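You operate a simulated robot arm through the tools that you are given. There is no shell and no other tool.

The job below is to be done with a simulated robot arm. You get a single attempt, and the scene is never put back.

TASK
Weigh what is left in the green striped sack, in the steel pan.
Fine: zero the scale under the empty pan, tip the sack out, put it back, press Mark. Set down upright: green striped sack.

It is judged by the outcome, as a careful person would: the job done as asked, and still so three seconds after it is handed in. It fails if anything else is knocked over, pushed out of place, dropped, spilled or broken.

THE ROBOT
A 7-joint arm with a fingered hand, fixed in place. Base frame: the origin is on the floor under the middle of its stand, x ahead of it, y to its left, z up; the work surface is at about z = 0.719. Readings come in m, degrees, newtons and seconds.
With the tool pointing down near the work surface it reaches from about 0.26 to 0.96 m from the base axis. Its first joint turns from -115.0 to 115.0 degrees. Payload 5 kg.
The tool frame sits at the grasp point between the pads (the TCP): z along the fingers, y along the line on which they close. The tips reach 0.032 m beyond it. The gripper opens to 0.16 m; its body begins 0.089 m behind the TCP. The gripper is a hand of 4 fingers: y runs from the thumb to the fingers, the wrist lies at [0, 0, -0.267] in the tool frame, and closing takes about 1.5 s.
Orientation is told as [roll, pitch, yaw] about the base's x, y, z axes, in that order, counted from this pose: with the fingers straight down and closing along the base's y, the tool's x points along the base's -x, its y along +y and its z along -z.

THE INTERFACE
- The arm moves only by the tool step_arm. Its argument "commands" is a list of rows, each a list of 6 numbers: the shift along the tool's x, y, z in units of 150 mm (1.0 is 150 mm), then the turn, a rotation vector about the tool's x, y, z in units of 120 degrees (1.0 is 120 degrees). In form: [[dx, dy, dz, rx, ry, rz], ...]. A call has 1 to 20 rows; each row is the pose to reach, as a shift and turn from the pose commanded when the call began, along the tool's axes at that moment. "grip" is the gripper command, from -1 (fully open) to 1 (shut), values between in proportion, set as the call begins (left out, the last holds). A call with a number of a shift or a turn outside -1 to 1 is refused whole. Each row takes 0.2 s and may step no farther than 0.05 m and 8.6 degrees from the row before; otherwise, or with a gripper value out of range, the whole call is refused. A pose out of reach is approached as far as the arm can. The call stops where the force on the tool passes 40 N (or 10 N more than at its start, if that is more) or the arm is blocked; 0.2 s more then pass. Each finger travels about 0.045 m/s and halts on what it meets, pressing with about 24 N; the grip force reading is that of the motor and also rises with nothing between the fingers. The clock runs only during rows and for 0.2 s after the last one: add rows that repeat a pose to give the fingers time. It gives the time, the measured TCP pose, the force on the tool (base axes), the opening and the grip force at its end, in the units of the frame above (readings bear some noise), with the torque about the TCP (base axes, N m) and any sound that the robot's microphone picked up.
- Cameras (640 x 400 px; columns grow to the right, rows downward): "scene" is fixed at [0.4, -0.4987, 1.5709]; the picture's right is [0.84, -0.55, 0.00], its down [-0.42, -0.64, -0.64] and it looks along [0.35, 0.54, -0.77] (base axes); focal length 241 px, centre (320, 200). "wrist" rides on the gripper at [0.08, -0.004, -0.114] in the tool frame; the picture's right is [0.05, 1.00, 0.00], its down [-0.82, 0.04, -0.58] and it looks along [-0.58, 0.03, 0.82] (tool axes); focal length 265 px, centre (320, 200). There is no depth. A picture from a camera that has moved, and an enlarged one, comes with that camera's place and axes in the base frame and with its lens.
- capture(camera): a new picture of that camera. No time passes.
- slide_trunk(by): slides the trunk up (or, below 0, down) by that many m; the arm rides with it, the base frame stays. It gives what a move gives, with no picture.
- finger_targets(finger1, finger2, finger3, thumb_bend): sets how far each is bent, from 0 (flat) to 100 (curled in); at 30 the hand is open as for a grip, at 70 the pads meet at the TCP. One left out holds its place. A second passes; each finger stops where it meets its share of the squeeze, and holds until it gets a number again. A gripper value or a shape takes the hand back. It gives what a move gives, with no picture; readings hold the bend of each and the force on the fingers (four entries, about 0 where the hand has none), thumb and palm.
- grasp_type(shape): the hand has 4 fingers and takes this shape, open, in about a second: jaw (thumb against the fingers, like two jaws); tri (thumb and two fingers); tip (a fingertip pinch); poke (one finger out to press); point (the index stretched); flat (the hand flat); cup (the hand cupped); fist (a fist). The gripper value then closes the fingers along that shape, each until it touches; the sizes above hold for jaw. It gives what a move gives, with no picture.
- zoom(camera, box): a new picture of the part [left, top, right, bottom] of that camera's present view, enlarged. No time passes.
- sign_off(): hands the job in; it is judged then, once.

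Nothing tells you positions but the pictures and the camera data. Unless the task says otherwise, let go and move clear before handing in.

The tools are called after "Call:" as name(argument=value, ...) on one line, values as JSON. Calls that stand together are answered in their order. step_arm: Moves the arm, as the interface text tells. Its arguments: {"type":"object","properties":{"commands":{"type":"array","items":{"type":"array","items":{"type":"number"}}},"grip":{"type":"number"}},"required":["commands"]} The other tools are called the same way: slide_trunk (by) moves the trunk up or down; grasp_type (shape) gives the hand a shape; finger_targets (finger1, finger2, finger3, thumb_bend) moves the fingers one by one; capture (camera) takes a picture; zoom (camera, box) takes an enlarged picture of a part of a camera's view; sign_off () hands the job in.

At the start:

```text
time: 0.0
position: [0.727, 0.1217, 1.2542]
orientation: [0.0, 0.0, 0.0]
force: [0.0, 0.8, 0.1]
torque: [-0.02, -0.01, 0.0]
width: 0.1599
grip_force: 0.1
shape: jaw
bend: [30.0, 30.0, 30.0, 30.0]
finger forces: [0.0, 0.1, 0.0, 0.0, 0.0, 0.1]
trunk travel left (down, up): [-0.7, 0.29]
```

scene: 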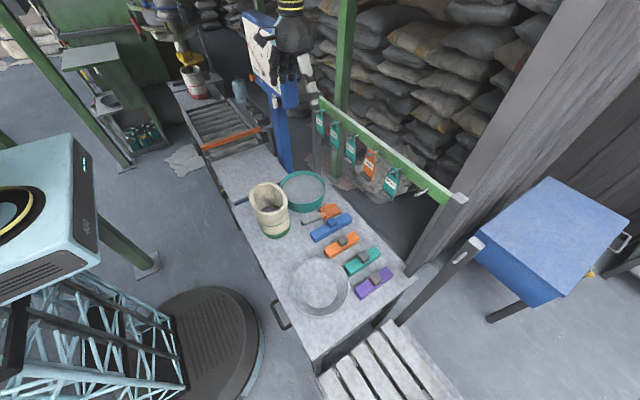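
wrist: 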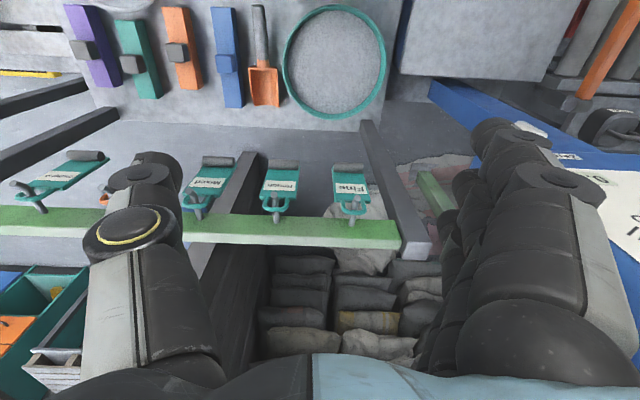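

I see a workbench with a sack (green base), a sieve, a scoop, four coloured blocks, a steel pan, and a rail with labelled clips. I'll look closer before moving anything.

Call:
zoom(camera="scene", box=[220, 160, 440, 330])

Call:
zoom(camera="scene", box=[290, 80, 470, 220])

Call:
zoom(camera="wrist", box=[0, 0, 400, 250])

Call:
zoom(camera="scene", box=[130, 0, 330, 180])

```text
2.35 times, centred on (330, 245) of scene
camera zoom: at [0.4, -0.4987, 1.5709], right [0.84, -0.55, 0.0], down [-0.42, -0.64, -0.64], along [0.35, 0.54, -0.77], focal length 567 px, centre (296, 94)
```

zoom: 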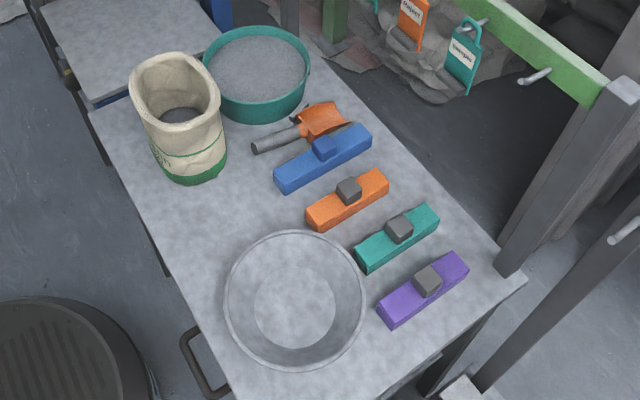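

```text
2.86 times, centred on (380, 150) of scene
camera zoom: at [0.4, -0.4987, 1.5709], right [0.84, -0.55, 0.0], down [-0.42, -0.64, -0.64], along [0.35, 0.54, -0.77], focal length 688 px, centre (149, 343)
```

zoom: 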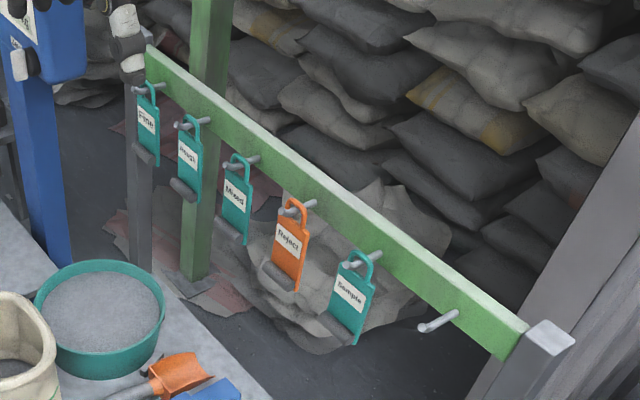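

```text
1.60 times, centred on (200, 125) of wrist
camera zoom: at [0.6463, 0.1169, 1.3677], right [-0.05, 1.0, 0.0], down [0.82, 0.04, 0.58], along [0.58, 0.03, -0.82], focal length 425 px, centre (512, 320)
```

zoom: 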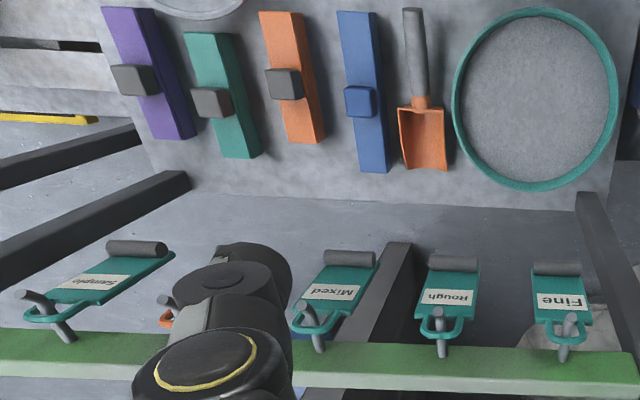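

```text
2.22 times, centred on (230, 90) of scene
camera zoom: at [0.4, -0.4987, 1.5709], right [0.84, -0.55, 0.0], down [-0.42, -0.64, -0.64], along [0.35, 0.54, -0.77], focal length 536 px, centre (520, 444)
```

zoom: 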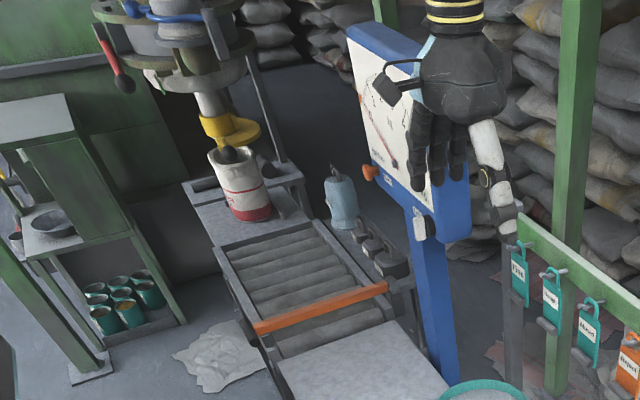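

The scale with a dial panel seems to stand past the sieve, with a platform slab near (0.59, 0.5). I'll turn the wrist camera toward it to read its controls.

Call:
step_arm(commands=[[0.125, 0.0, 0, 0, 0, -0.06], [0.25, 0.0, 0, 0, 0, -0.12], [0.375, 0.0, 0, 0, 0, -0.18], [0.5, 0.0, 0, 0, 0, -0.24], [0.625, 0.0, 0, 0, 0, -0.3], [0.75, 0.0, 0, 0, 0, -0.36], [0.875, 0.0, 0, 0, 0, -0.42], [1.0, 0.0, 0, 0, 0, -0.45]])

Call:
capture(camera="wrist")

Call:
capture(camera="scene")

```text
time: 1.8
position: [0.5747, 0.123, 1.252]
orientation: [-0.1, 0.0, 54.0]
force: [0.6, 0.1, 0.4]
torque: [0.0, -0.04, 0.03]
width: 0.1598
grip_force: 0.1
shape: jaw
bend: [30.0, 30.0, 30.0, 30.0]
finger forces: [0.0, 0.0, 0.0, 0.0, 0.1, 0.0]
trunk travel left (down, up): [-0.7, 0.29]
```

```text
taken
camera wrist: at [0.5301, 0.0549, 1.367], right [-0.84, 0.54, 0.0], down [0.44, 0.69, 0.58], along [0.31, 0.48, -0.82], focal length 265 px, centre (320, 200)
```

wrist: 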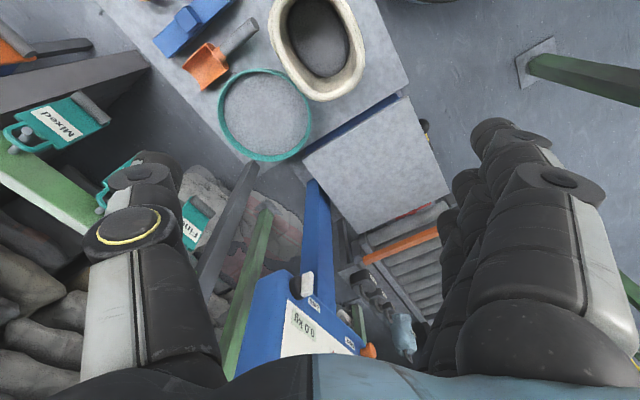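

```text
taken
```

scene: 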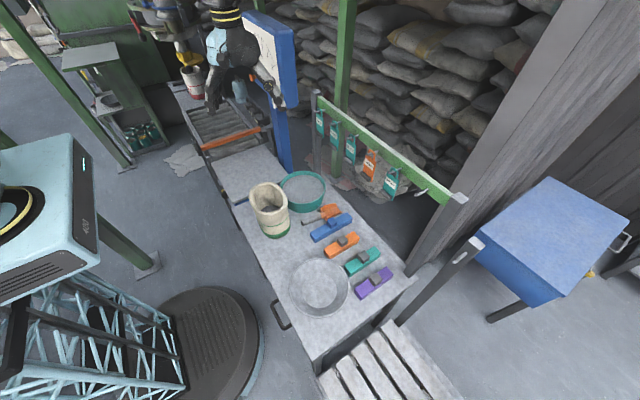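

The scale's panel is in view, upside-down. I'll enlarge it to read its labels.

Call:
zoom(camera="wrist", box=[230, 240, 430, 365])

Call:
zoom(camera="scene", box=[230, 0, 330, 120])

Call:
zoom(camera="wrist", box=[200, 0, 460, 220])

```text
3.20 times, centred on (330, 302) of wrist
camera zoom: at [0.5301, 0.0549, 1.367], right [-0.84, 0.54, 0.0], down [0.44, 0.69, 0.58], along [0.31, 0.48, -0.82], focal length 849 px, centre (288, -128)
```

zoom: 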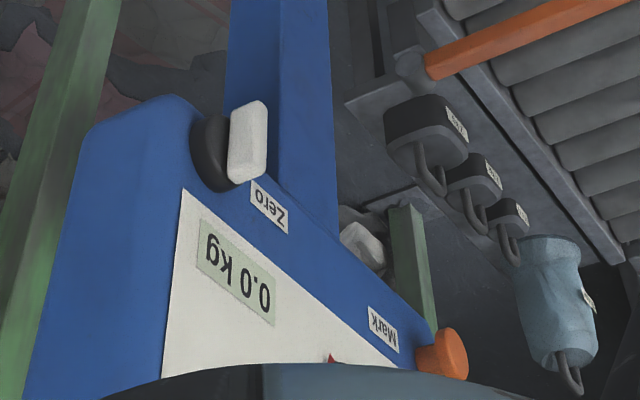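

```text
3.33 times, centred on (280, 60) of scene
camera zoom: at [0.4, -0.4987, 1.5709], right [0.84, -0.55, 0.0], down [-0.42, -0.64, -0.64], along [0.35, 0.54, -0.77], focal length 803 px, centre (453, 667)
```

zoom: 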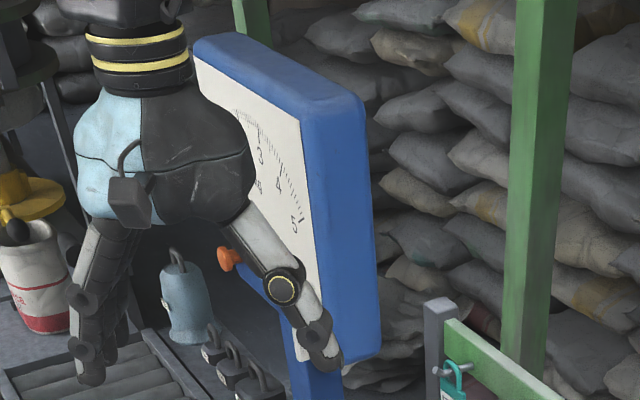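

```text
1.82 times, centred on (330, 110) of wrist
camera zoom: at [0.5301, 0.0549, 1.367], right [-0.84, 0.54, 0.0], down [0.44, 0.69, 0.58], along [0.31, 0.48, -0.82], focal length 483 px, centre (302, 364)
```

zoom: 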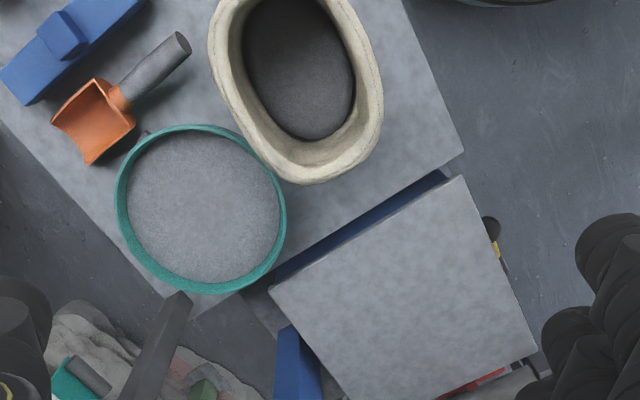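

The scale has a platform slab centred near (0.59, 0.445), a "Zero" control at about (0.72, 0.31, 1.12), and an orange "Mark" button at about (0.74, 0.57, 1.11). I'll tilt the camera for a frontal view of the panel.

Call:
step_arm(commands=[[-0.038, 0.165, 0, 0, 0, 0.03], [-0.076, 0.33, 0, 0, 0, 0.06], [-0.113, 0.5, 0, 0, 0, 0.09], [-0.151, 0.66, 0, 0, 0, 0.12], [-0.19, 0.825, 0, 0, 0, 0.15], [-0.227, 0.99, 0, 0, 0, 0.175]])

Call:
step_arm(commands=[[0.08, 0, 0, 0, -0.06, 0], [0.16, 0, 0, 0, -0.12, 0], [0.24, 0, 0, 0, -0.18, 0], [0.32, 0, 0, 0, -0.24, 0], [0.4, 0, 0, 0, -0.3, 0]])

Call:
capture(camera="wrist")

```text
time: 3.2
position: [0.4757, 0.2386, 1.2547]
orientation: [0.1, 0.1, 33.0]
force: [0.4, 0.7, -0.3]
torque: [-0.01, -0.01, -0.01]
width: 0.1598
grip_force: 0.2
shape: jaw
bend: [30.0, 30.0, 30.0, 30.0]
finger forces: [0.0, 0.1, 0.0, 0.1, 0.0, 0.0]
trunk travel left (down, up): [-0.7, 0.29]
```

```text
time: 4.6
position: [0.502, 0.175, 1.2812]
orientation: [-0.8, -34.6, 27.4]
force: [0.1, 0.8, 0.0]
torque: [-0.05, -0.03, -0.01]
width: 0.16
grip_force: 0.1
shape: jaw
bend: [30.0, 30.0, 30.0, 30.0]
finger forces: [0.0, 0.1, 0.0, 0.0, 0.1, 0.1]
out of reach, approached as far as the arm can: row 4, 5
trunk travel left (down, up): [-0.7, 0.29]
stopped in row 5: the arm was blocked; the commanded pose is now the measured one
```

```text
taken
camera wrist: at [0.3868, 0.1126, 1.3298], right [-0.49, 0.87, -0.04], down [0.28, 0.2, 0.94], along [0.82, 0.45, -0.34], focal length 265 px, centre (320, 200)
```

wrist: 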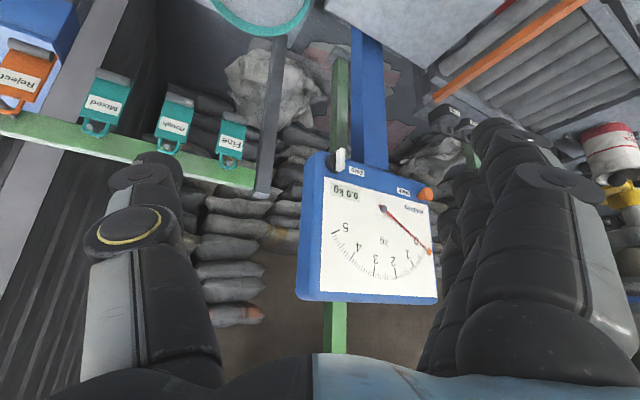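

The dial panel is now visible from the front, upside-down. I'll enlarge it to read the controls.

Call:
zoom(camera="wrist", box=[285, 135, 465, 310])

Call:
zoom(camera="wrist", box=[310, 140, 380, 200])

```text
2.29 times, centred on (375, 222) of wrist
camera zoom: at [0.3868, 0.1126, 1.3298], right [-0.49, 0.87, -0.04], down [0.28, 0.2, 0.94], along [0.82, 0.45, -0.34], focal length 607 px, centre (194, 149)
```

zoom: 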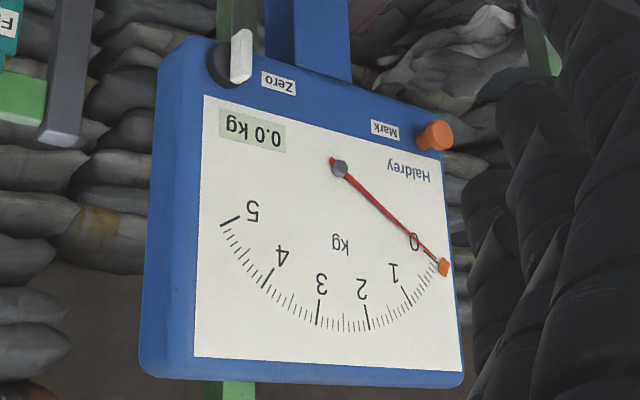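

```text
6.67 times, centred on (345, 170) of wrist
camera zoom: at [0.3868, 0.1126, 1.3298], right [-0.49, 0.87, -0.04], down [0.28, 0.2, 0.94], along [0.82, 0.45, -0.34], focal length 1769 px, centre (153, 400)
```

zoom: 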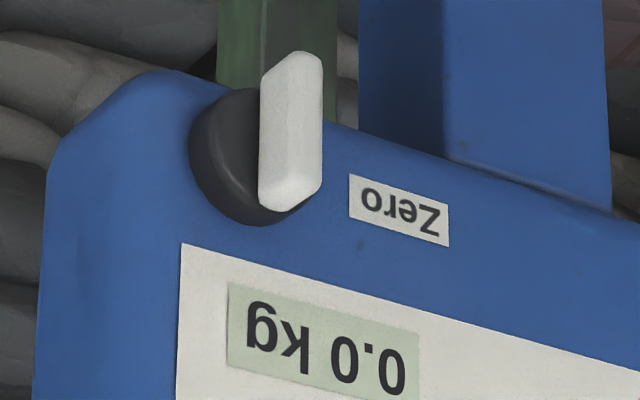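

The panel faces -x with Zero (a turn knob with a white bar) below the dial and Mark (orange button) at the lower corner. Next I'll bring the hand back to vertical and go inspect the steel pan.

Call:
step_arm(commands=[[0, 0, 0, 0, 0.06, 0], [0, 0, 0, 0, 0.12, 0], [0, 0, 0, 0, 0.18, 0], [0, 0, 0, 0, 0.24, 0], [0, 0, 0, 0, 0.288, 0]])

```text
time: 5.8
position: [0.5019, 0.1743, 1.2827]
orientation: [-0.7, 0.0, 27.0]
force: [0.6, -0.1, 0.2]
torque: [-0.01, 0.01, -0.02]
width: 0.1602
grip_force: 0.0
shape: jaw
bend: [30.0, 30.0, 30.0, 30.0]
finger forces: [0.0, 0.1, 0.1, 0.1, 0.0, 0.0]
out of reach, approached as far as the arm can: row 1
trunk travel left (down, up): [-0.7, 0.29]
```

Hand is vertical again over (0.50, 0.17). Now I move toward the pan with yaw back to zero.

Call:
step_arm(commands=[[0.125, -0.123, 0, 0, 0, 0.0375], [0.25, -0.247, 0, 0, 0, 0.075], [0.375, -0.37, 0, 0, 0, 0.1125], [0.5, -0.493, 0, 0, 0, 0.15], [0.625, -0.617, 0, 0, 0, 0.1875], [0.75, -0.74, 0, 0, 0, 0.225]])

Call:
step_arm(commands=[[0, -0.25, 0.05, 0, 0, 0], [0, -0.5, 0.1, 0, 0, 0], [0, -0.75, 0.15, 0, 0, 0], [0, -1.0, 0.2, 0, 0, 0]])

Call:
capture(camera="wrist")

```text
time: 7.2
position: [0.4526, 0.0243, 1.2838]
orientation: [-0.5, -0.4, 0.0]
force: [-0.6, 0.7, 0.2]
torque: [0.01, -0.04, 0.0]
width: 0.1599
grip_force: 0.0
shape: jaw
bend: [30.0, 30.0, 30.0, 30.0]
finger forces: [0.1, 0.0, 0.0, 0.0, 0.0, 0.0]
trunk travel left (down, up): [-0.7, 0.29]
```

```text
time: 8.2
position: [0.4533, -0.1284, 1.2528]
orientation: [-0.5, -0.2, -0.1]
force: [0.1, 0.2, -0.4]
torque: [0.02, -0.02, 0.03]
width: 0.1597
grip_force: 0.2
shape: jaw
bend: [30.0, 30.0, 30.0, 30.0]
finger forces: [0.1, 0.0, 0.1, 0.0, 0.0, 0.0]
trunk travel left (down, up): [-0.7, 0.29]
```

```text
taken
camera wrist: at [0.3722, -0.1318, 1.3671], right [-0.05, 1.0, -0.01], down [0.81, 0.05, 0.58], along [0.58, 0.02, -0.81], focal length 265 px, centre (320, 200)
```

wrist: 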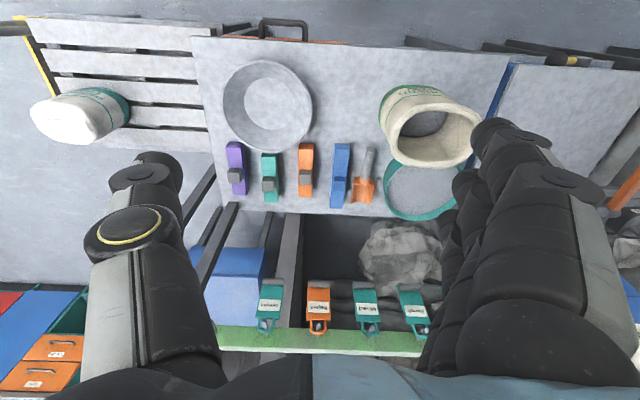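

I see another sack out on a pallet to the right of the bench. I'll zoom to compare the two sacks' stripes.

Call:
zoom(camera="wrist", box=[20, 10, 220, 160])

Call:
zoom(camera="wrist", box=[360, 60, 520, 180])

Call:
zoom(camera="wrist", box=[200, 30, 340, 170])

Call:
zoom(camera="scene", box=[235, 170, 305, 250])

Call:
capture(camera="scene")

```text
2.67 times, centred on (120, 85) of wrist
camera zoom: at [0.3722, -0.1318, 1.3671], right [-0.05, 1.0, -0.01], down [0.81, 0.05, 0.58], along [0.58, 0.02, -0.81], focal length 708 px, centre (853, 507)
```

zoom: 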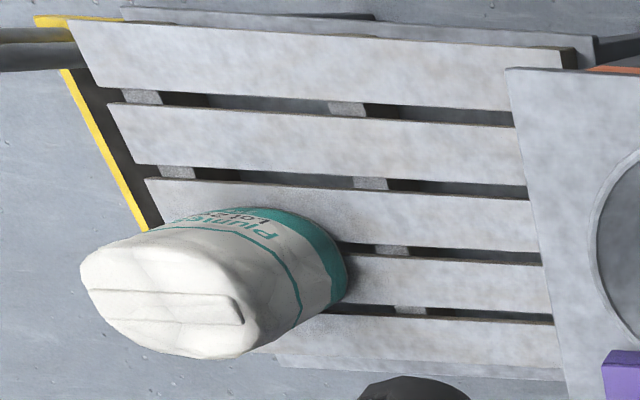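

```text
3.33 times, centred on (440, 120) of wrist
camera zoom: at [0.3722, -0.1318, 1.3671], right [-0.05, 1.0, -0.01], down [0.81, 0.05, 0.58], along [0.58, 0.02, -0.81], focal length 885 px, centre (-80, 467)
```

zoom: 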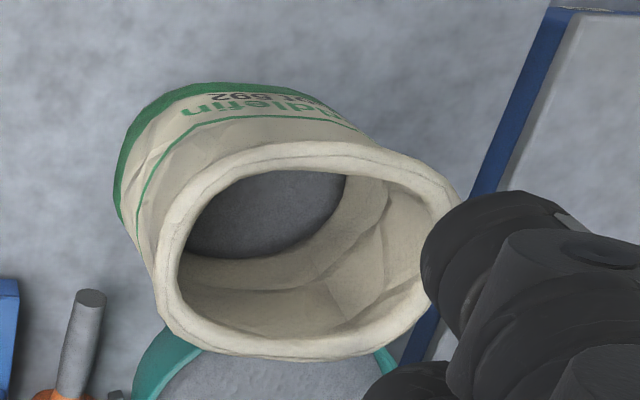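

```text
2.86 times, centred on (270, 100) of wrist
camera zoom: at [0.3722, -0.1318, 1.3671], right [-0.05, 1.0, -0.01], down [0.81, 0.05, 0.58], along [0.58, 0.02, -0.81], focal length 758 px, centre (463, 486)
```

zoom: 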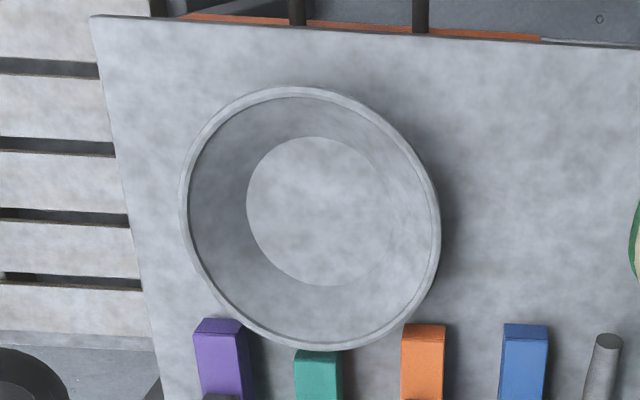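

```text
5.00 times, centred on (270, 210) of scene
camera zoom: at [0.4, -0.4987, 1.5709], right [0.84, -0.55, 0.0], down [-0.42, -0.64, -0.64], along [0.35, 0.54, -0.77], focal length 1205 px, centre (570, 150)
```

zoom: 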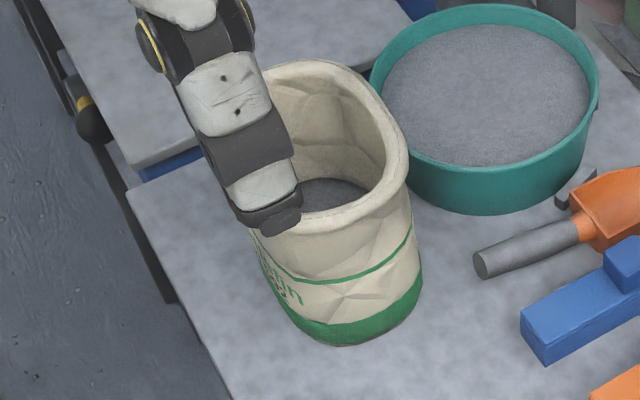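

```text
taken
```

scene: 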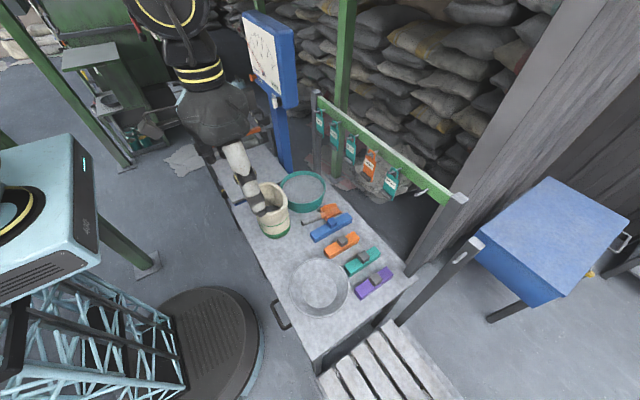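

The bench sack has true green stripes ("Middlefin… Lot 592", open and part-full); the pallet one is teal, so the bench sack is the target. The pan is centred around (0.56, -0.25), rim about 0.20 m across; I'll turn the hand so it closes along x and come over the near rim.

Call:
step_arm(commands=[[0, -0.1, 0, 0, 0, -0.0625], [0, -0.2, 0, 0, 0, -0.125], [0, -0.3, 0, 0, 0, -0.1875], [0, -0.4, 0, 0, 0, -0.25], [0, -0.5, 0, 0, 0, -0.3125], [0, -0.6, 0, 0, 0, -0.375], [0, -0.7, 0, 0, 0, -0.4375], [0, -0.8, 0, 0, 0, -0.5], [0, -0.8, 0, 0, 0, -0.5625], [0, -0.8, 0, 0, 0, -0.625], [0, -0.8, 0, 0, 0, -0.6875], [0, -0.8, 0, 0, 0, -0.75]])

Call:
capture(camera="wrist")

Call:
capture(camera="scene")

```text
time: 11.0
position: [0.5035, -0.1281, 1.2554]
orientation: [-0.4, 0.6, 106.2]
force: [0.3, -0.5, -0.8]
torque: [0.04, 0.03, -0.02]
width: 0.16
grip_force: 0.0
shape: jaw
bend: [30.0, 30.0, 30.0, 30.0]
finger forces: [0.0, 0.0, 0.0, 0.0, 0.0, 0.0]
trunk travel left (down, up): [-0.7, 0.29]
stopped in row 12: the arm was blocked; the commanded pose is now the measured one
```

```text
taken
camera wrist: at [0.5302, -0.2038, 1.3701], right [-0.94, -0.33, -0.01], down [-0.27, 0.78, 0.57], along [-0.18, 0.54, -0.82], focal length 265 px, centre (320, 200)
```

wrist: 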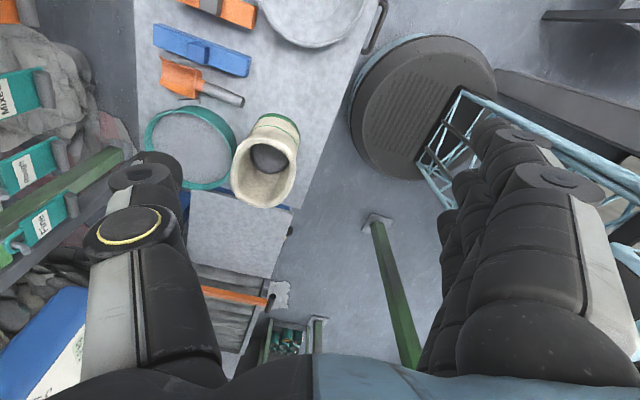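

```text
taken
```

scene: 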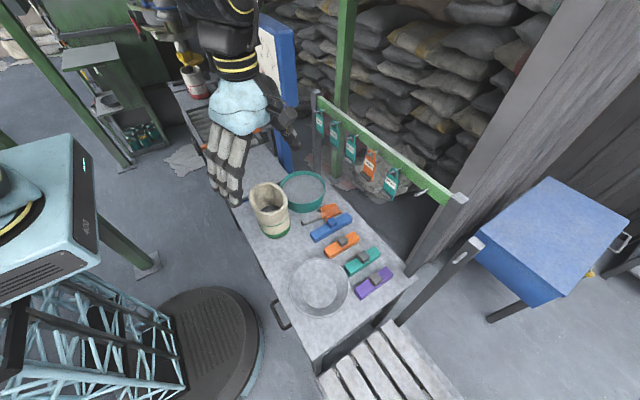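

The wrist ran into a limit at yaw about +106, short of the pan. I'll unwind and use the opposite hand direction (yaw -90).

Call:
step_arm(commands=[[0, 0, 0, 0, 0, 0.068], [0, 0, 0, 0, 0, 0.136], [0, 0, 0, 0, 0, 0.204], [0, 0, 0, 0, 0, 0.272], [0, 0, 0, 0, 0, 0.34], [0, 0, 0, 0, 0, 0.408], [0, 0, 0, 0, 0, 0.476], [0, 0, 0, 0, 0, 0.544], [0, 0, 0, 0, 0, 0.612], [0, 0, 0, 0, 0, 0.68], [0, 0, 0, 0, 0, 0.748], [0, 0, 0, 0, 0, 0.816], [0, 0, 0, 0, 0, 0.885]])

```text
time: 13.8
position: [0.5042, -0.1278, 1.2563]
orientation: [-0.5, -0.6, 0.0]
force: [0.7, 0.2, 1.3]
torque: [0.02, 0.01, -0.03]
width: 0.1602
grip_force: 0.1
shape: jaw
bend: [30.0, 30.0, 30.0, 30.0]
finger forces: [0.0, 0.0, 0.0, 0.0, 0.0, 0.1]
trunk travel left (down, up): [-0.7, 0.29]
```

Now rotating toward yaw -90 while moving above the pan's near rim.

Call:
step_arm(commands=[[0.027, -0.074, 0.06, 0, 0, 0.068], [0.054, -0.148, 0.12, 0, 0, 0.136], [0.08, -0.222, 0.18, 0, 0, 0.204], [0.107, -0.296, 0.24, 0, 0, 0.272], [0.134, -0.37, 0.3, 0, 0, 0.34], [0.16, -0.444, 0.36, 0, 0, 0.408], [0.187, -0.518, 0.42, 0, 0, 0.476], [0.213, -0.592, 0.48, 0, 0, 0.544], [0.24, -0.666, 0.54, 0, 0, 0.612], [0.267, -0.74, 0.6, 0, 0, 0.68], [0.293, -0.813, 0.667, 0, 0, 0.75]])

Call:
capture(camera="wrist")

Call:
capture(camera="scene")

```text
time: 16.2
position: [0.4629, -0.2527, 1.1564]
orientation: [0.5, -0.4, -90.2]
force: [-0.7, -0.4, -0.4]
torque: [0.02, 0.01, -0.04]
width: 0.16
grip_force: 0.1
shape: jaw
bend: [30.0, 30.0, 30.0, 30.0]
finger forces: [0.1, 0.0, 0.0, 0.0, 0.0, 0.1]
trunk travel left (down, up): [-0.7, 0.29]
```

```text
taken
camera wrist: at [0.4569, -0.1707, 1.2697], right [1.0, 0.05, 0.01], down [0.04, -0.81, 0.58], along [0.04, -0.58, -0.81], focal length 265 px, centre (320, 200)
```

wrist: 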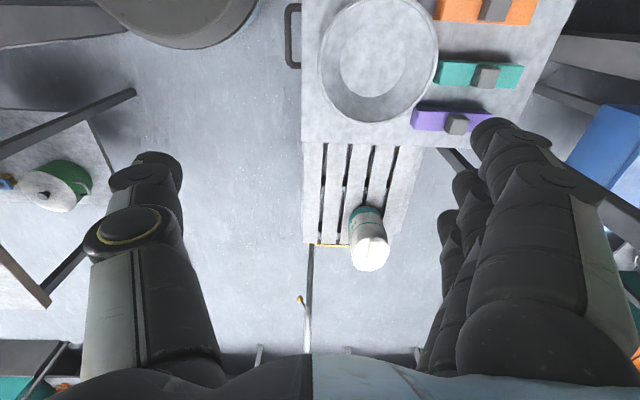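

```text
taken
```

scene: 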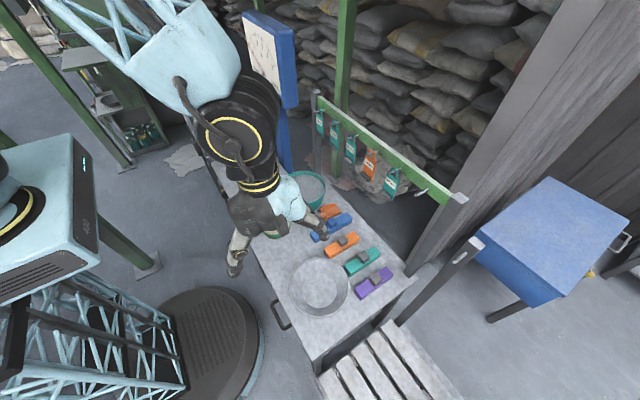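

There's another sack with a green band at left (another stand). I need to check which sack is truly "green striped".

Call:
zoom(camera="wrist", box=[0, 130, 150, 240])

Call:
zoom(camera="wrist", box=[300, 0, 460, 130])

```text
3.64 times, centred on (75, 185) of wrist
camera zoom: at [0.4569, -0.1707, 1.2697], right [1.0, 0.05, 0.01], down [0.04, -0.81, 0.58], along [0.04, -0.58, -0.81], focal length 965 px, centre (1211, 254)
```

zoom: 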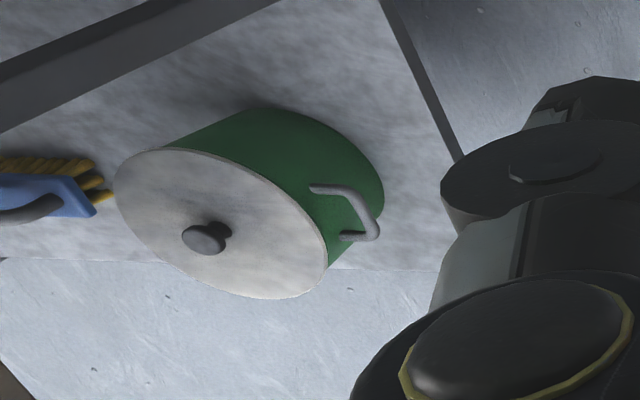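

```text
3.08 times, centred on (380, 65) of wrist
camera zoom: at [0.4569, -0.1707, 1.2697], right [1.0, 0.05, 0.01], down [0.04, -0.81, 0.58], along [0.04, -0.58, -0.81], focal length 817 px, centre (135, 615)
```

zoom: 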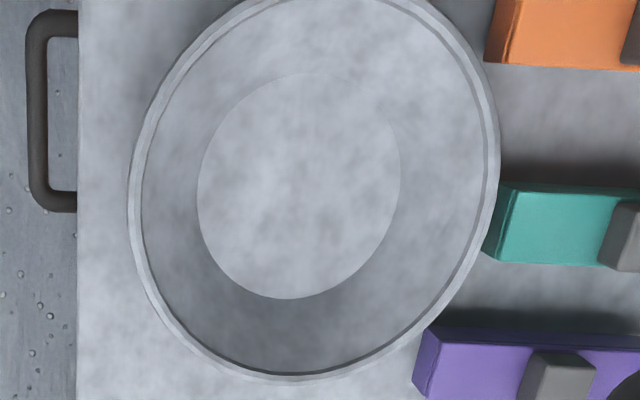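

That's just a lidded pot, so the bench sack is the one. The pan centre is about (0.563, -0.243), rim z ≈ 0.767 and walls sloping about 39°. I'll align the hand radially with the near rim and lower, then tilt to match the wall.

Call:
step_arm(commands=[[0.066, 0, 0.2, 0, 0, 0.038], [0.133, 0, 0.4, 0, 0, 0.076], [0.2, 0, 0.6, 0, 0, 0.114], [0.266, 0, 0.8, 0, 0, 0.152], [0.333, 0, 1.0, 0, 0, 0.19]], grip=0.4)

Call:
step_arm(commands=[[0, 0, 0, -0.06, 0, 0], [0, 0, 0, -0.12, 0, 0], [0, 0, 0, -0.18, 0, 0], [0, 0, 0, -0.24, 0, 0], [0, 0, 0, -0.27, 0, 0], [0, 0, 0, -0.27, 0, 0]])

Call:
capture(camera="wrist")

Call:
capture(camera="scene")

```text
time: 17.4
position: [0.4635, -0.2022, 1.0047]
orientation: [0.6, -0.2, -112.9]
force: [0.6, 0.6, 0.3]
torque: [0.01, 0.05, 0.01]
width: 0.0542
grip_force: 0.0
shape: jaw
bend: [73.0, 73.0, 73.0, 70.0]
finger forces: [0.0, 0.0, 0.1, 0.0, 0.0, 0.1]
trunk travel left (down, up): [-0.7, 0.29]
```

```text
time: 18.8
position: [0.4915, -0.2165, 0.9964]
orientation: [33.0, -0.2, -112.8]
force: [0.2, 0.8, 0.2]
torque: [-0.01, 0.02, 0.0]
width: 0.0483
grip_force: 0.1
shape: jaw
bend: [73.0, 73.0, 73.0, 70.0]
finger forces: [0.0, 0.0, 0.1, 0.0, 0.1, 0.0]
out of reach, approached as far as the arm can: row 4, 5, 6
trunk travel left (down, up): [-0.7, 0.29]
```

```text
taken
camera wrist: at [0.4624, -0.1164, 1.0893], right [0.79, -0.28, 0.54], down [-0.57, -0.64, 0.51], along [0.21, -0.72, -0.67], focal length 265 px, centre (320, 200)
```

wrist: 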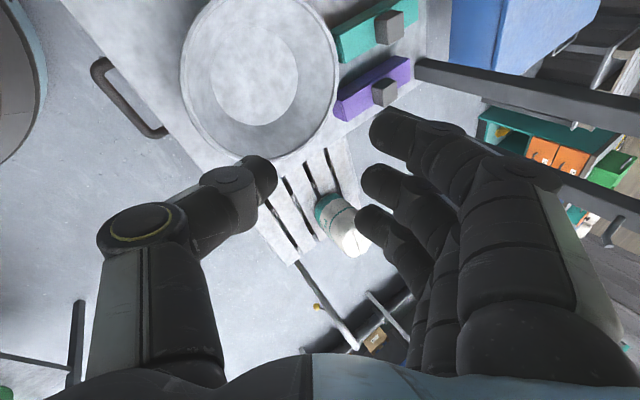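

```text
taken
```

scene: 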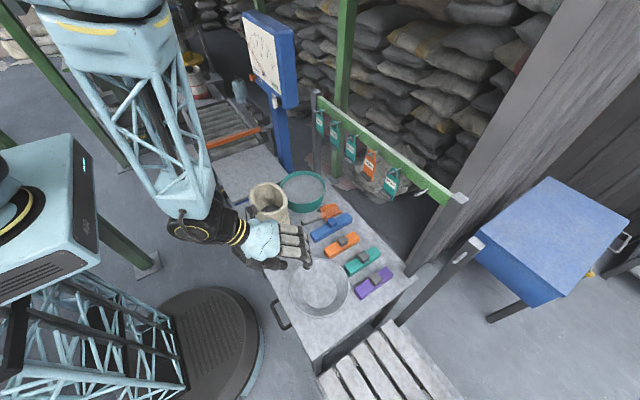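

The tilt of about 33° is reachable only partly up here, likely because it's close in. I'll go lower and back, toward a start point just behind the pan's near rim.

Call:
step_arm(commands=[[0.003, -0.137, 0.114, 0, 0, 0], [0.006, -0.273, 0.228, 0, 0, 0], [0.01, -0.41, 0.342, 0, 0, 0], [0.013, -0.547, 0.455, 0, 0, 0], [0.016, -0.683, 0.569, 0, 0, 0], [0.019, -0.82, 0.683, 0, 0, 0]])

Call:
capture(camera="wrist")

Call:
zoom(camera="scene", box=[220, 160, 400, 330])

```text
time: 20.2
position: [0.4495, -0.1956, 0.8406]
orientation: [33.0, -0.2, -112.8]
force: [0.0, -0.3, 0.3]
torque: [0.03, -0.01, -0.01]
width: 0.0484
grip_force: 0.1
shape: jaw
bend: [73.0, 73.0, 73.0, 70.0]
finger forces: [0.0, 0.0, 0.0, 0.0, 0.0, 0.0]
trunk travel left (down, up): [-0.7, 0.29]
```

```text
taken
camera wrist: at [0.4202, -0.0966, 0.9341], right [0.79, -0.28, 0.54], down [-0.57, -0.64, 0.51], along [0.21, -0.72, -0.67], focal length 265 px, centre (320, 200)
```

wrist: 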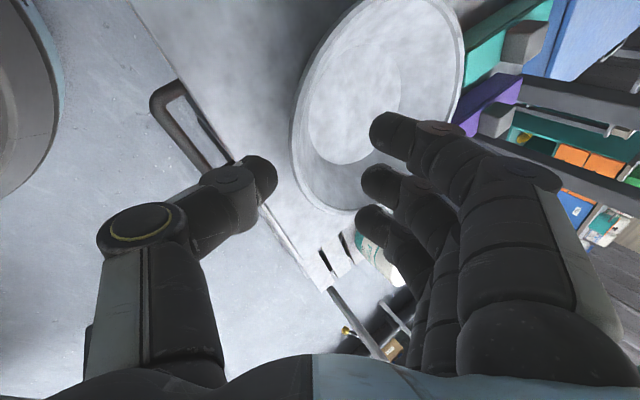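

```text
2.35 times, centred on (310, 245) of scene
camera zoom: at [0.4, -0.4987, 1.5709], right [0.84, -0.55, 0.0], down [-0.42, -0.64, -0.64], along [0.35, 0.54, -0.77], focal length 567 px, centre (344, 94)
```

zoom: 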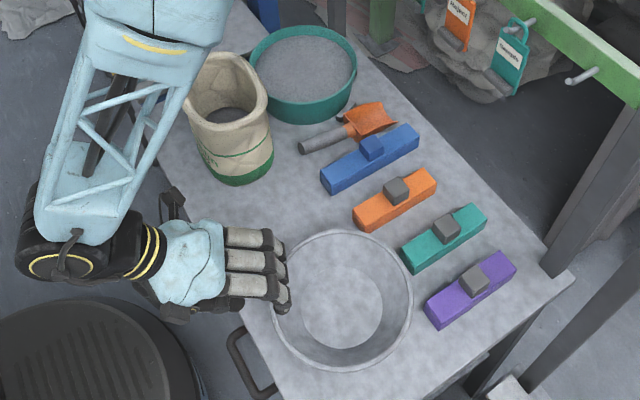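

The hand is just behind and above the near rim with a ~5 cm gap. I'll advance most of the way along the finger direction and look.

Call:
step_arm(commands=[[0.005, -0.068, 0.1, 0, 0, 0], [0.01, -0.137, 0.2, 0, 0, 0], [0.01, -0.137, 0.3, 0, 0, 0]])

Call:
capture(camera="wrist")

Call:
zoom(camera="scene", box=[250, 230, 370, 330])

```text
time: 21.0
position: [0.455, -0.1976, 0.7924]
orientation: [33.0, -0.2, -112.9]
force: [-0.5, -0.6, 0.3]
torque: [0.0, 0.04, -0.02]
width: 0.0483
grip_force: 0.0
shape: jaw
bend: [73.0, 73.0, 73.0, 70.0]
finger forces: [0.0, 0.1, 0.0, 0.0, 0.0, 0.0]
trunk travel left (down, up): [-0.7, 0.29]
```

```text
taken
camera wrist: at [0.4256, -0.0976, 0.8847], right [0.79, -0.28, 0.54], down [-0.57, -0.64, 0.51], along [0.21, -0.72, -0.67], focal length 265 px, centre (320, 200)
```

wrist: 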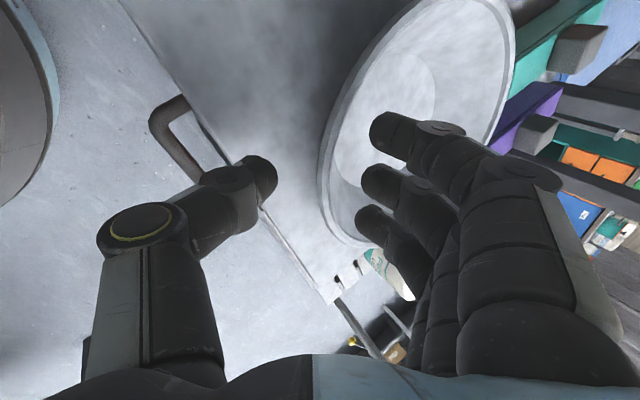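

```text
4.00 times, centred on (310, 280) of scene
camera zoom: at [0.4, -0.4987, 1.5709], right [0.84, -0.55, 0.0], down [-0.42, -0.64, -0.64], along [0.35, 0.54, -0.77], focal length 964 px, centre (360, -120)
```

zoom: 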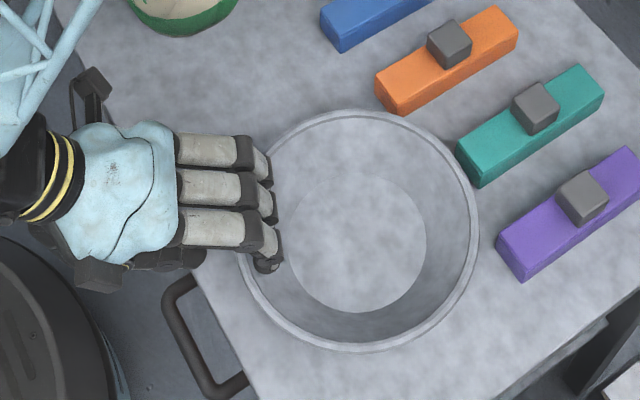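

The rim passes between thumb (outside) and fingers (inside). I'll advance the last bit and close.

Call:
step_arm(commands=[[0, 0, 0.08, 0, 0, 0], [0, 0, 0.16, 0, 0, 0]])

Call:
capture(camera="wrist")

```text
time: 21.6
position: [0.4684, -0.2022, 0.774]
orientation: [33.0, -0.2, -112.7]
force: [0.3, -0.7, 0.0]
torque: [0.03, 0.01, 0.0]
width: 0.0484
grip_force: 0.2
shape: jaw
bend: [73.0, 73.0, 73.0, 70.0]
finger forces: [0.1, 0.0, 0.0, 0.0, 0.0, 0.1]
trunk travel left (down, up): [-0.7, 0.29]
```

```text
taken
camera wrist: at [0.4389, -0.1031, 0.8658], right [0.79, -0.28, 0.54], down [-0.57, -0.64, 0.51], along [0.21, -0.72, -0.67], focal length 265 px, centre (320, 200)
```

wrist: 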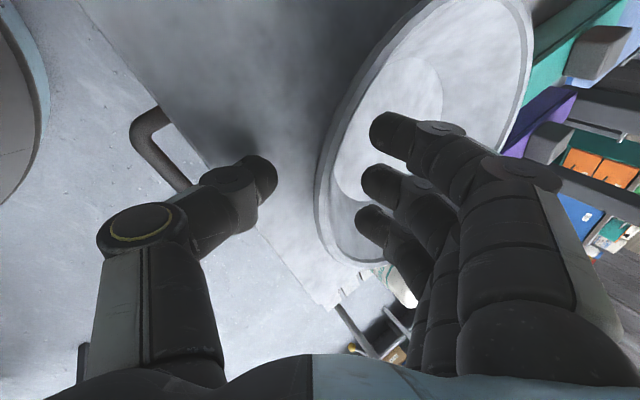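

The rim is centred on the grasp point. I'll go 5 mm deeper and close the hand on it.

Call:
step_arm(commands=[[0, 0, 0.035, 0, 0, 0]])

Call:
step_arm(commands=[[0, 0, 0, 0, 0, 0], [0, 0, 0, 0, 0, 0], [0, 0, 0, 0, 0, 0], [0, 0, 0, 0, 0, 0], [0, 0, 0, 0, 0, 0], [0, 0, 0, 0, 0, 0], [0, 0, 0, 0, 0, 0]], grip=1.0)

Call:
capture(camera="wrist")

Call:
zoom(camera="scene", box=[250, 230, 370, 330])

```text
time: 22.0
position: [0.4687, -0.2055, 0.7694]
orientation: [33.1, -0.3, -112.7]
force: [-0.3, -0.2, 0.9]
torque: [-0.03, 0.01, 0.0]
width: 0.0483
grip_force: 0.0
shape: jaw
bend: [73.0, 73.0, 73.0, 70.0]
finger forces: [0.0, 0.0, 0.0, 0.0, 0.6, 0.0]
trunk travel left (down, up): [-0.7, 0.29]
```

```text
time: 23.6
position: [0.4688, -0.205, 0.7688]
orientation: [33.1, -0.1, -112.8]
force: [0.5, -0.1, 0.4]
torque: [-0.04, -0.09, 0.05]
width: 0.0043
grip_force: 24.2
shape: jaw
bend: [73.0, 72.0, 72.0, 67.0]
finger forces: [6.6, 7.2, 6.6, 0.1, 20.6, 0.0]
trunk travel left (down, up): [-0.7, 0.29]
```

```text
taken
camera wrist: at [0.4406, -0.105, 0.8619], right [0.79, -0.28, 0.54], down [-0.57, -0.64, 0.51], along [0.21, -0.72, -0.67], focal length 265 px, centre (320, 200)
```

wrist: 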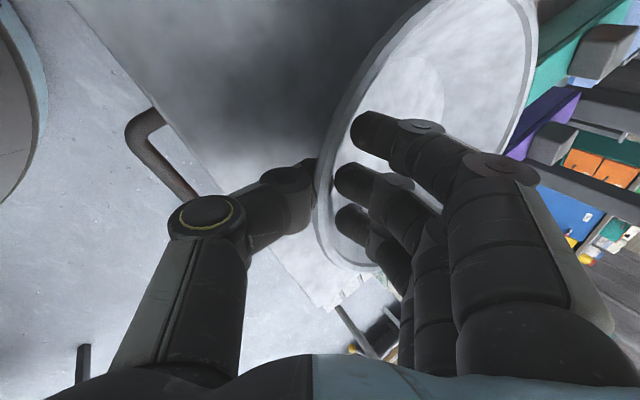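

```text
4.00 times, centred on (310, 280) of scene
camera zoom: at [0.4, -0.4987, 1.5709], right [0.84, -0.55, 0.0], down [-0.42, -0.64, -0.64], along [0.35, 0.54, -0.77], focal length 964 px, centre (360, -120)
```

zoom: 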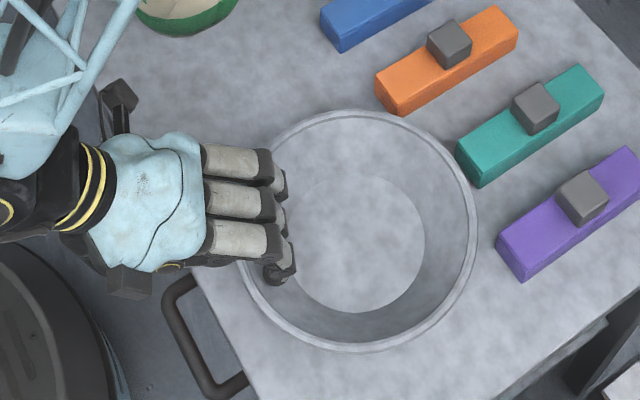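

Firm grip: thumb 20.6 N against three fingers. Lifting straight up 3 cm to check that it holds.

Call:
step_arm(commands=[[0, 0.027, -0.042, 0, 0, 0], [0, 0.054, -0.084, 0, 0, 0], [0, 0.082, -0.126, 0, 0, 0], [0, 0.109, -0.168, 0, 0, 0], [0, 0.109, -0.168, 0, 0, 0]])

Call:
capture(camera="wrist")

Call:
zoom(camera="scene", box=[230, 220, 390, 330])

```text
time: 24.8
position: [0.4696, -0.2033, 0.8]
orientation: [32.9, -0.2, -112.9]
force: [0.6, -0.2, -1.7]
torque: [0.05, 0.09, 0.0]
width: 0.0041
grip_force: 23.5
shape: jaw
bend: [73.0, 72.0, 72.0, 68.0]
finger forces: [6.8, 9.0, 6.4, 0.0, 23.0, 0.0]
trunk travel left (down, up): [-0.7, 0.29]
```

```text
taken
camera wrist: at [0.4406, -0.104, 0.8929], right [0.79, -0.28, 0.54], down [-0.57, -0.64, 0.51], along [0.21, -0.72, -0.67], focal length 265 px, centre (320, 200)
```

wrist: 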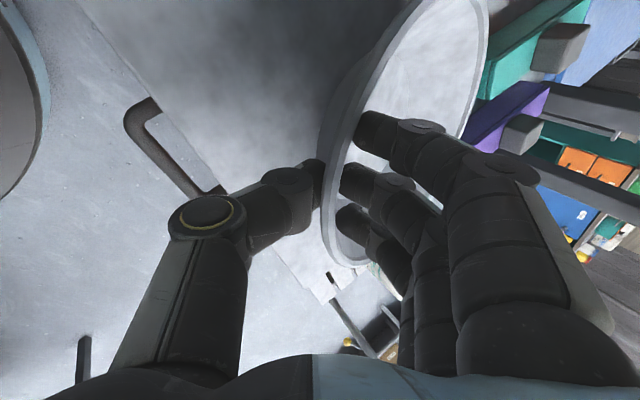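

```text
3.64 times, centred on (310, 275) of scene
camera zoom: at [0.4, -0.4987, 1.5709], right [0.84, -0.55, 0.0], down [-0.42, -0.64, -0.64], along [0.35, 0.54, -0.77], focal length 876 px, centre (356, -73)
```

zoom: 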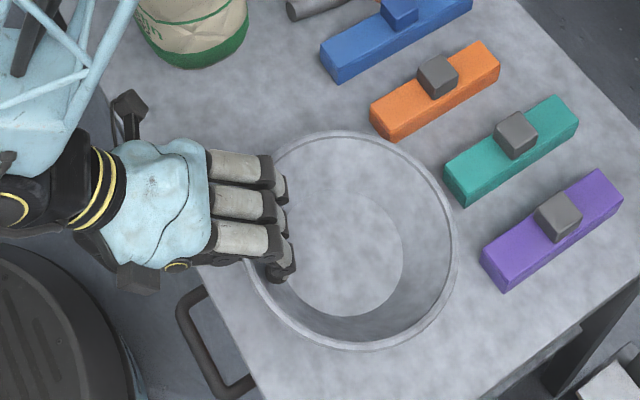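

The pan drooped a bit (the far side may still touch). I'll lift further and check how it settles.

Call:
step_arm(commands=[[0, 0.036, -0.056, 0, 0, 0], [0, 0.072, -0.112, 0, 0, 0], [0, 0.109, -0.168, 0, 0, 0], [0, 0.145, -0.224, 0, 0, 0], [0, 0.182, -0.28, 0, 0, 0], [0, 0.182, -0.28, 0, 0, 0]])

Call:
capture(camera="wrist")

Call:
zoom(camera="scene", box=[230, 200, 390, 320])

```text
time: 26.2
position: [0.4699, -0.2039, 0.8496]
orientation: [32.9, -0.3, -112.7]
force: [-0.2, 0.2, -1.8]
torque: [0.05, 0.14, 0.0]
width: 0.0042
grip_force: 24.1
shape: jaw
bend: [72.0, 72.0, 72.0, 68.0]
finger forces: [7.6, 9.2, 7.1, 0.0, 24.9, 0.0]
trunk travel left (down, up): [-0.7, 0.29]
```

```text
taken
camera wrist: at [0.4408, -0.1051, 0.9424], right [0.79, -0.28, 0.54], down [-0.57, -0.64, 0.51], along [0.21, -0.72, -0.67], focal length 265 px, centre (320, 200)
```

wrist: 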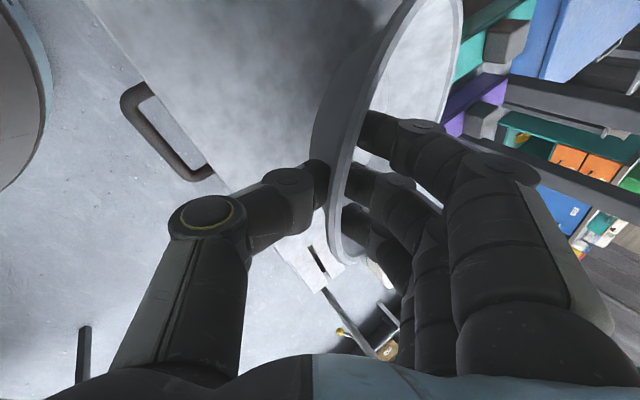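

```text
3.33 times, centred on (310, 260) of scene
camera zoom: at [0.4, -0.4987, 1.5709], right [0.84, -0.55, 0.0], down [-0.42, -0.64, -0.64], along [0.35, 0.54, -0.77], focal length 803 px, centre (353, 0)
```

zoom: 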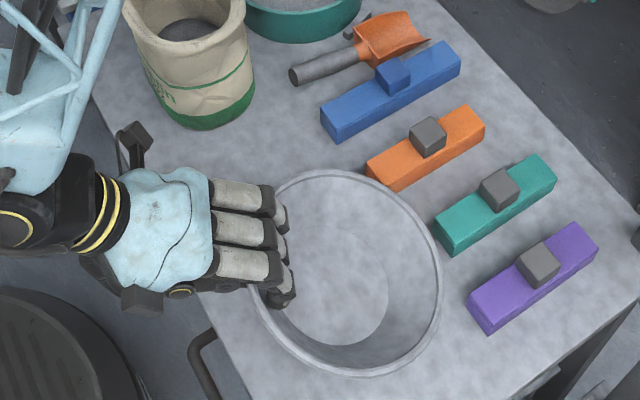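

The pan hinges about the pinch (its far edge still rests on the bench), but the grip on the rim is firm. I'll use the trunk to raise the whole arm and see it hang free.

Call:
slide_trunk(by=0.08)

Call:
capture(camera="wrist")

Call:
zoom(camera="scene", box=[200, 160, 400, 320])

```text
time: 27.4
position: [0.4694, -0.205, 0.9302]
orientation: [33.1, -0.2, -112.9]
force: [0.5, 0.9, -1.8]
torque: [0.07, 0.15, 0.02]
width: 0.0044
grip_force: 24.2
shape: jaw
bend: [72.0, 72.0, 72.0, 68.0]
finger forces: [7.5, 9.2, 7.1, 0.0, 24.9, 0.1]
trunk travel left (down, up): [-0.78, 0.21]
```

```text
taken
camera wrist: at [0.441, -0.1051, 1.0223], right [0.79, -0.28, 0.54], down [-0.57, -0.64, 0.51], along [0.21, -0.72, -0.67], focal length 265 px, centre (320, 200)
```

wrist: 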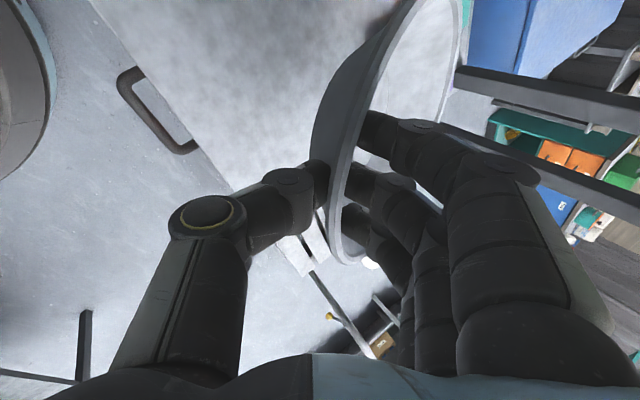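

```text
2.50 times, centred on (300, 240) of scene
camera zoom: at [0.4, -0.4987, 1.5709], right [0.84, -0.55, 0.0], down [-0.42, -0.64, -0.64], along [0.35, 0.54, -0.77], focal length 602 px, centre (370, 100)
```

zoom: 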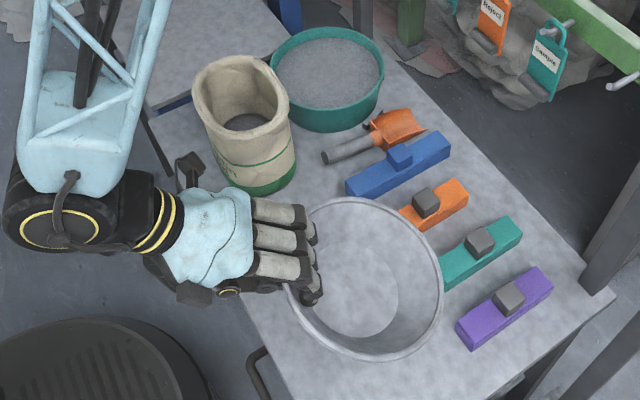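

The pan now hangs free and steady (about 0.19 kg, slight droop). Raising the trunk 0.15 more to clear the sack.

Call:
slide_trunk(by=0.15)

```text
time: 29.1
position: [0.4698, -0.2043, 1.0798]
orientation: [33.0, -0.2, -112.8]
force: [0.5, 0.1, -2.4]
torque: [0.06, 0.17, -0.02]
width: 0.0042
grip_force: 23.5
shape: jaw
bend: [72.0, 72.0, 72.0, 68.0]
finger forces: [7.8, 9.2, 7.2, 0.0, 25.0, 0.1]
trunk travel left (down, up): [-0.93, 0.06]
```

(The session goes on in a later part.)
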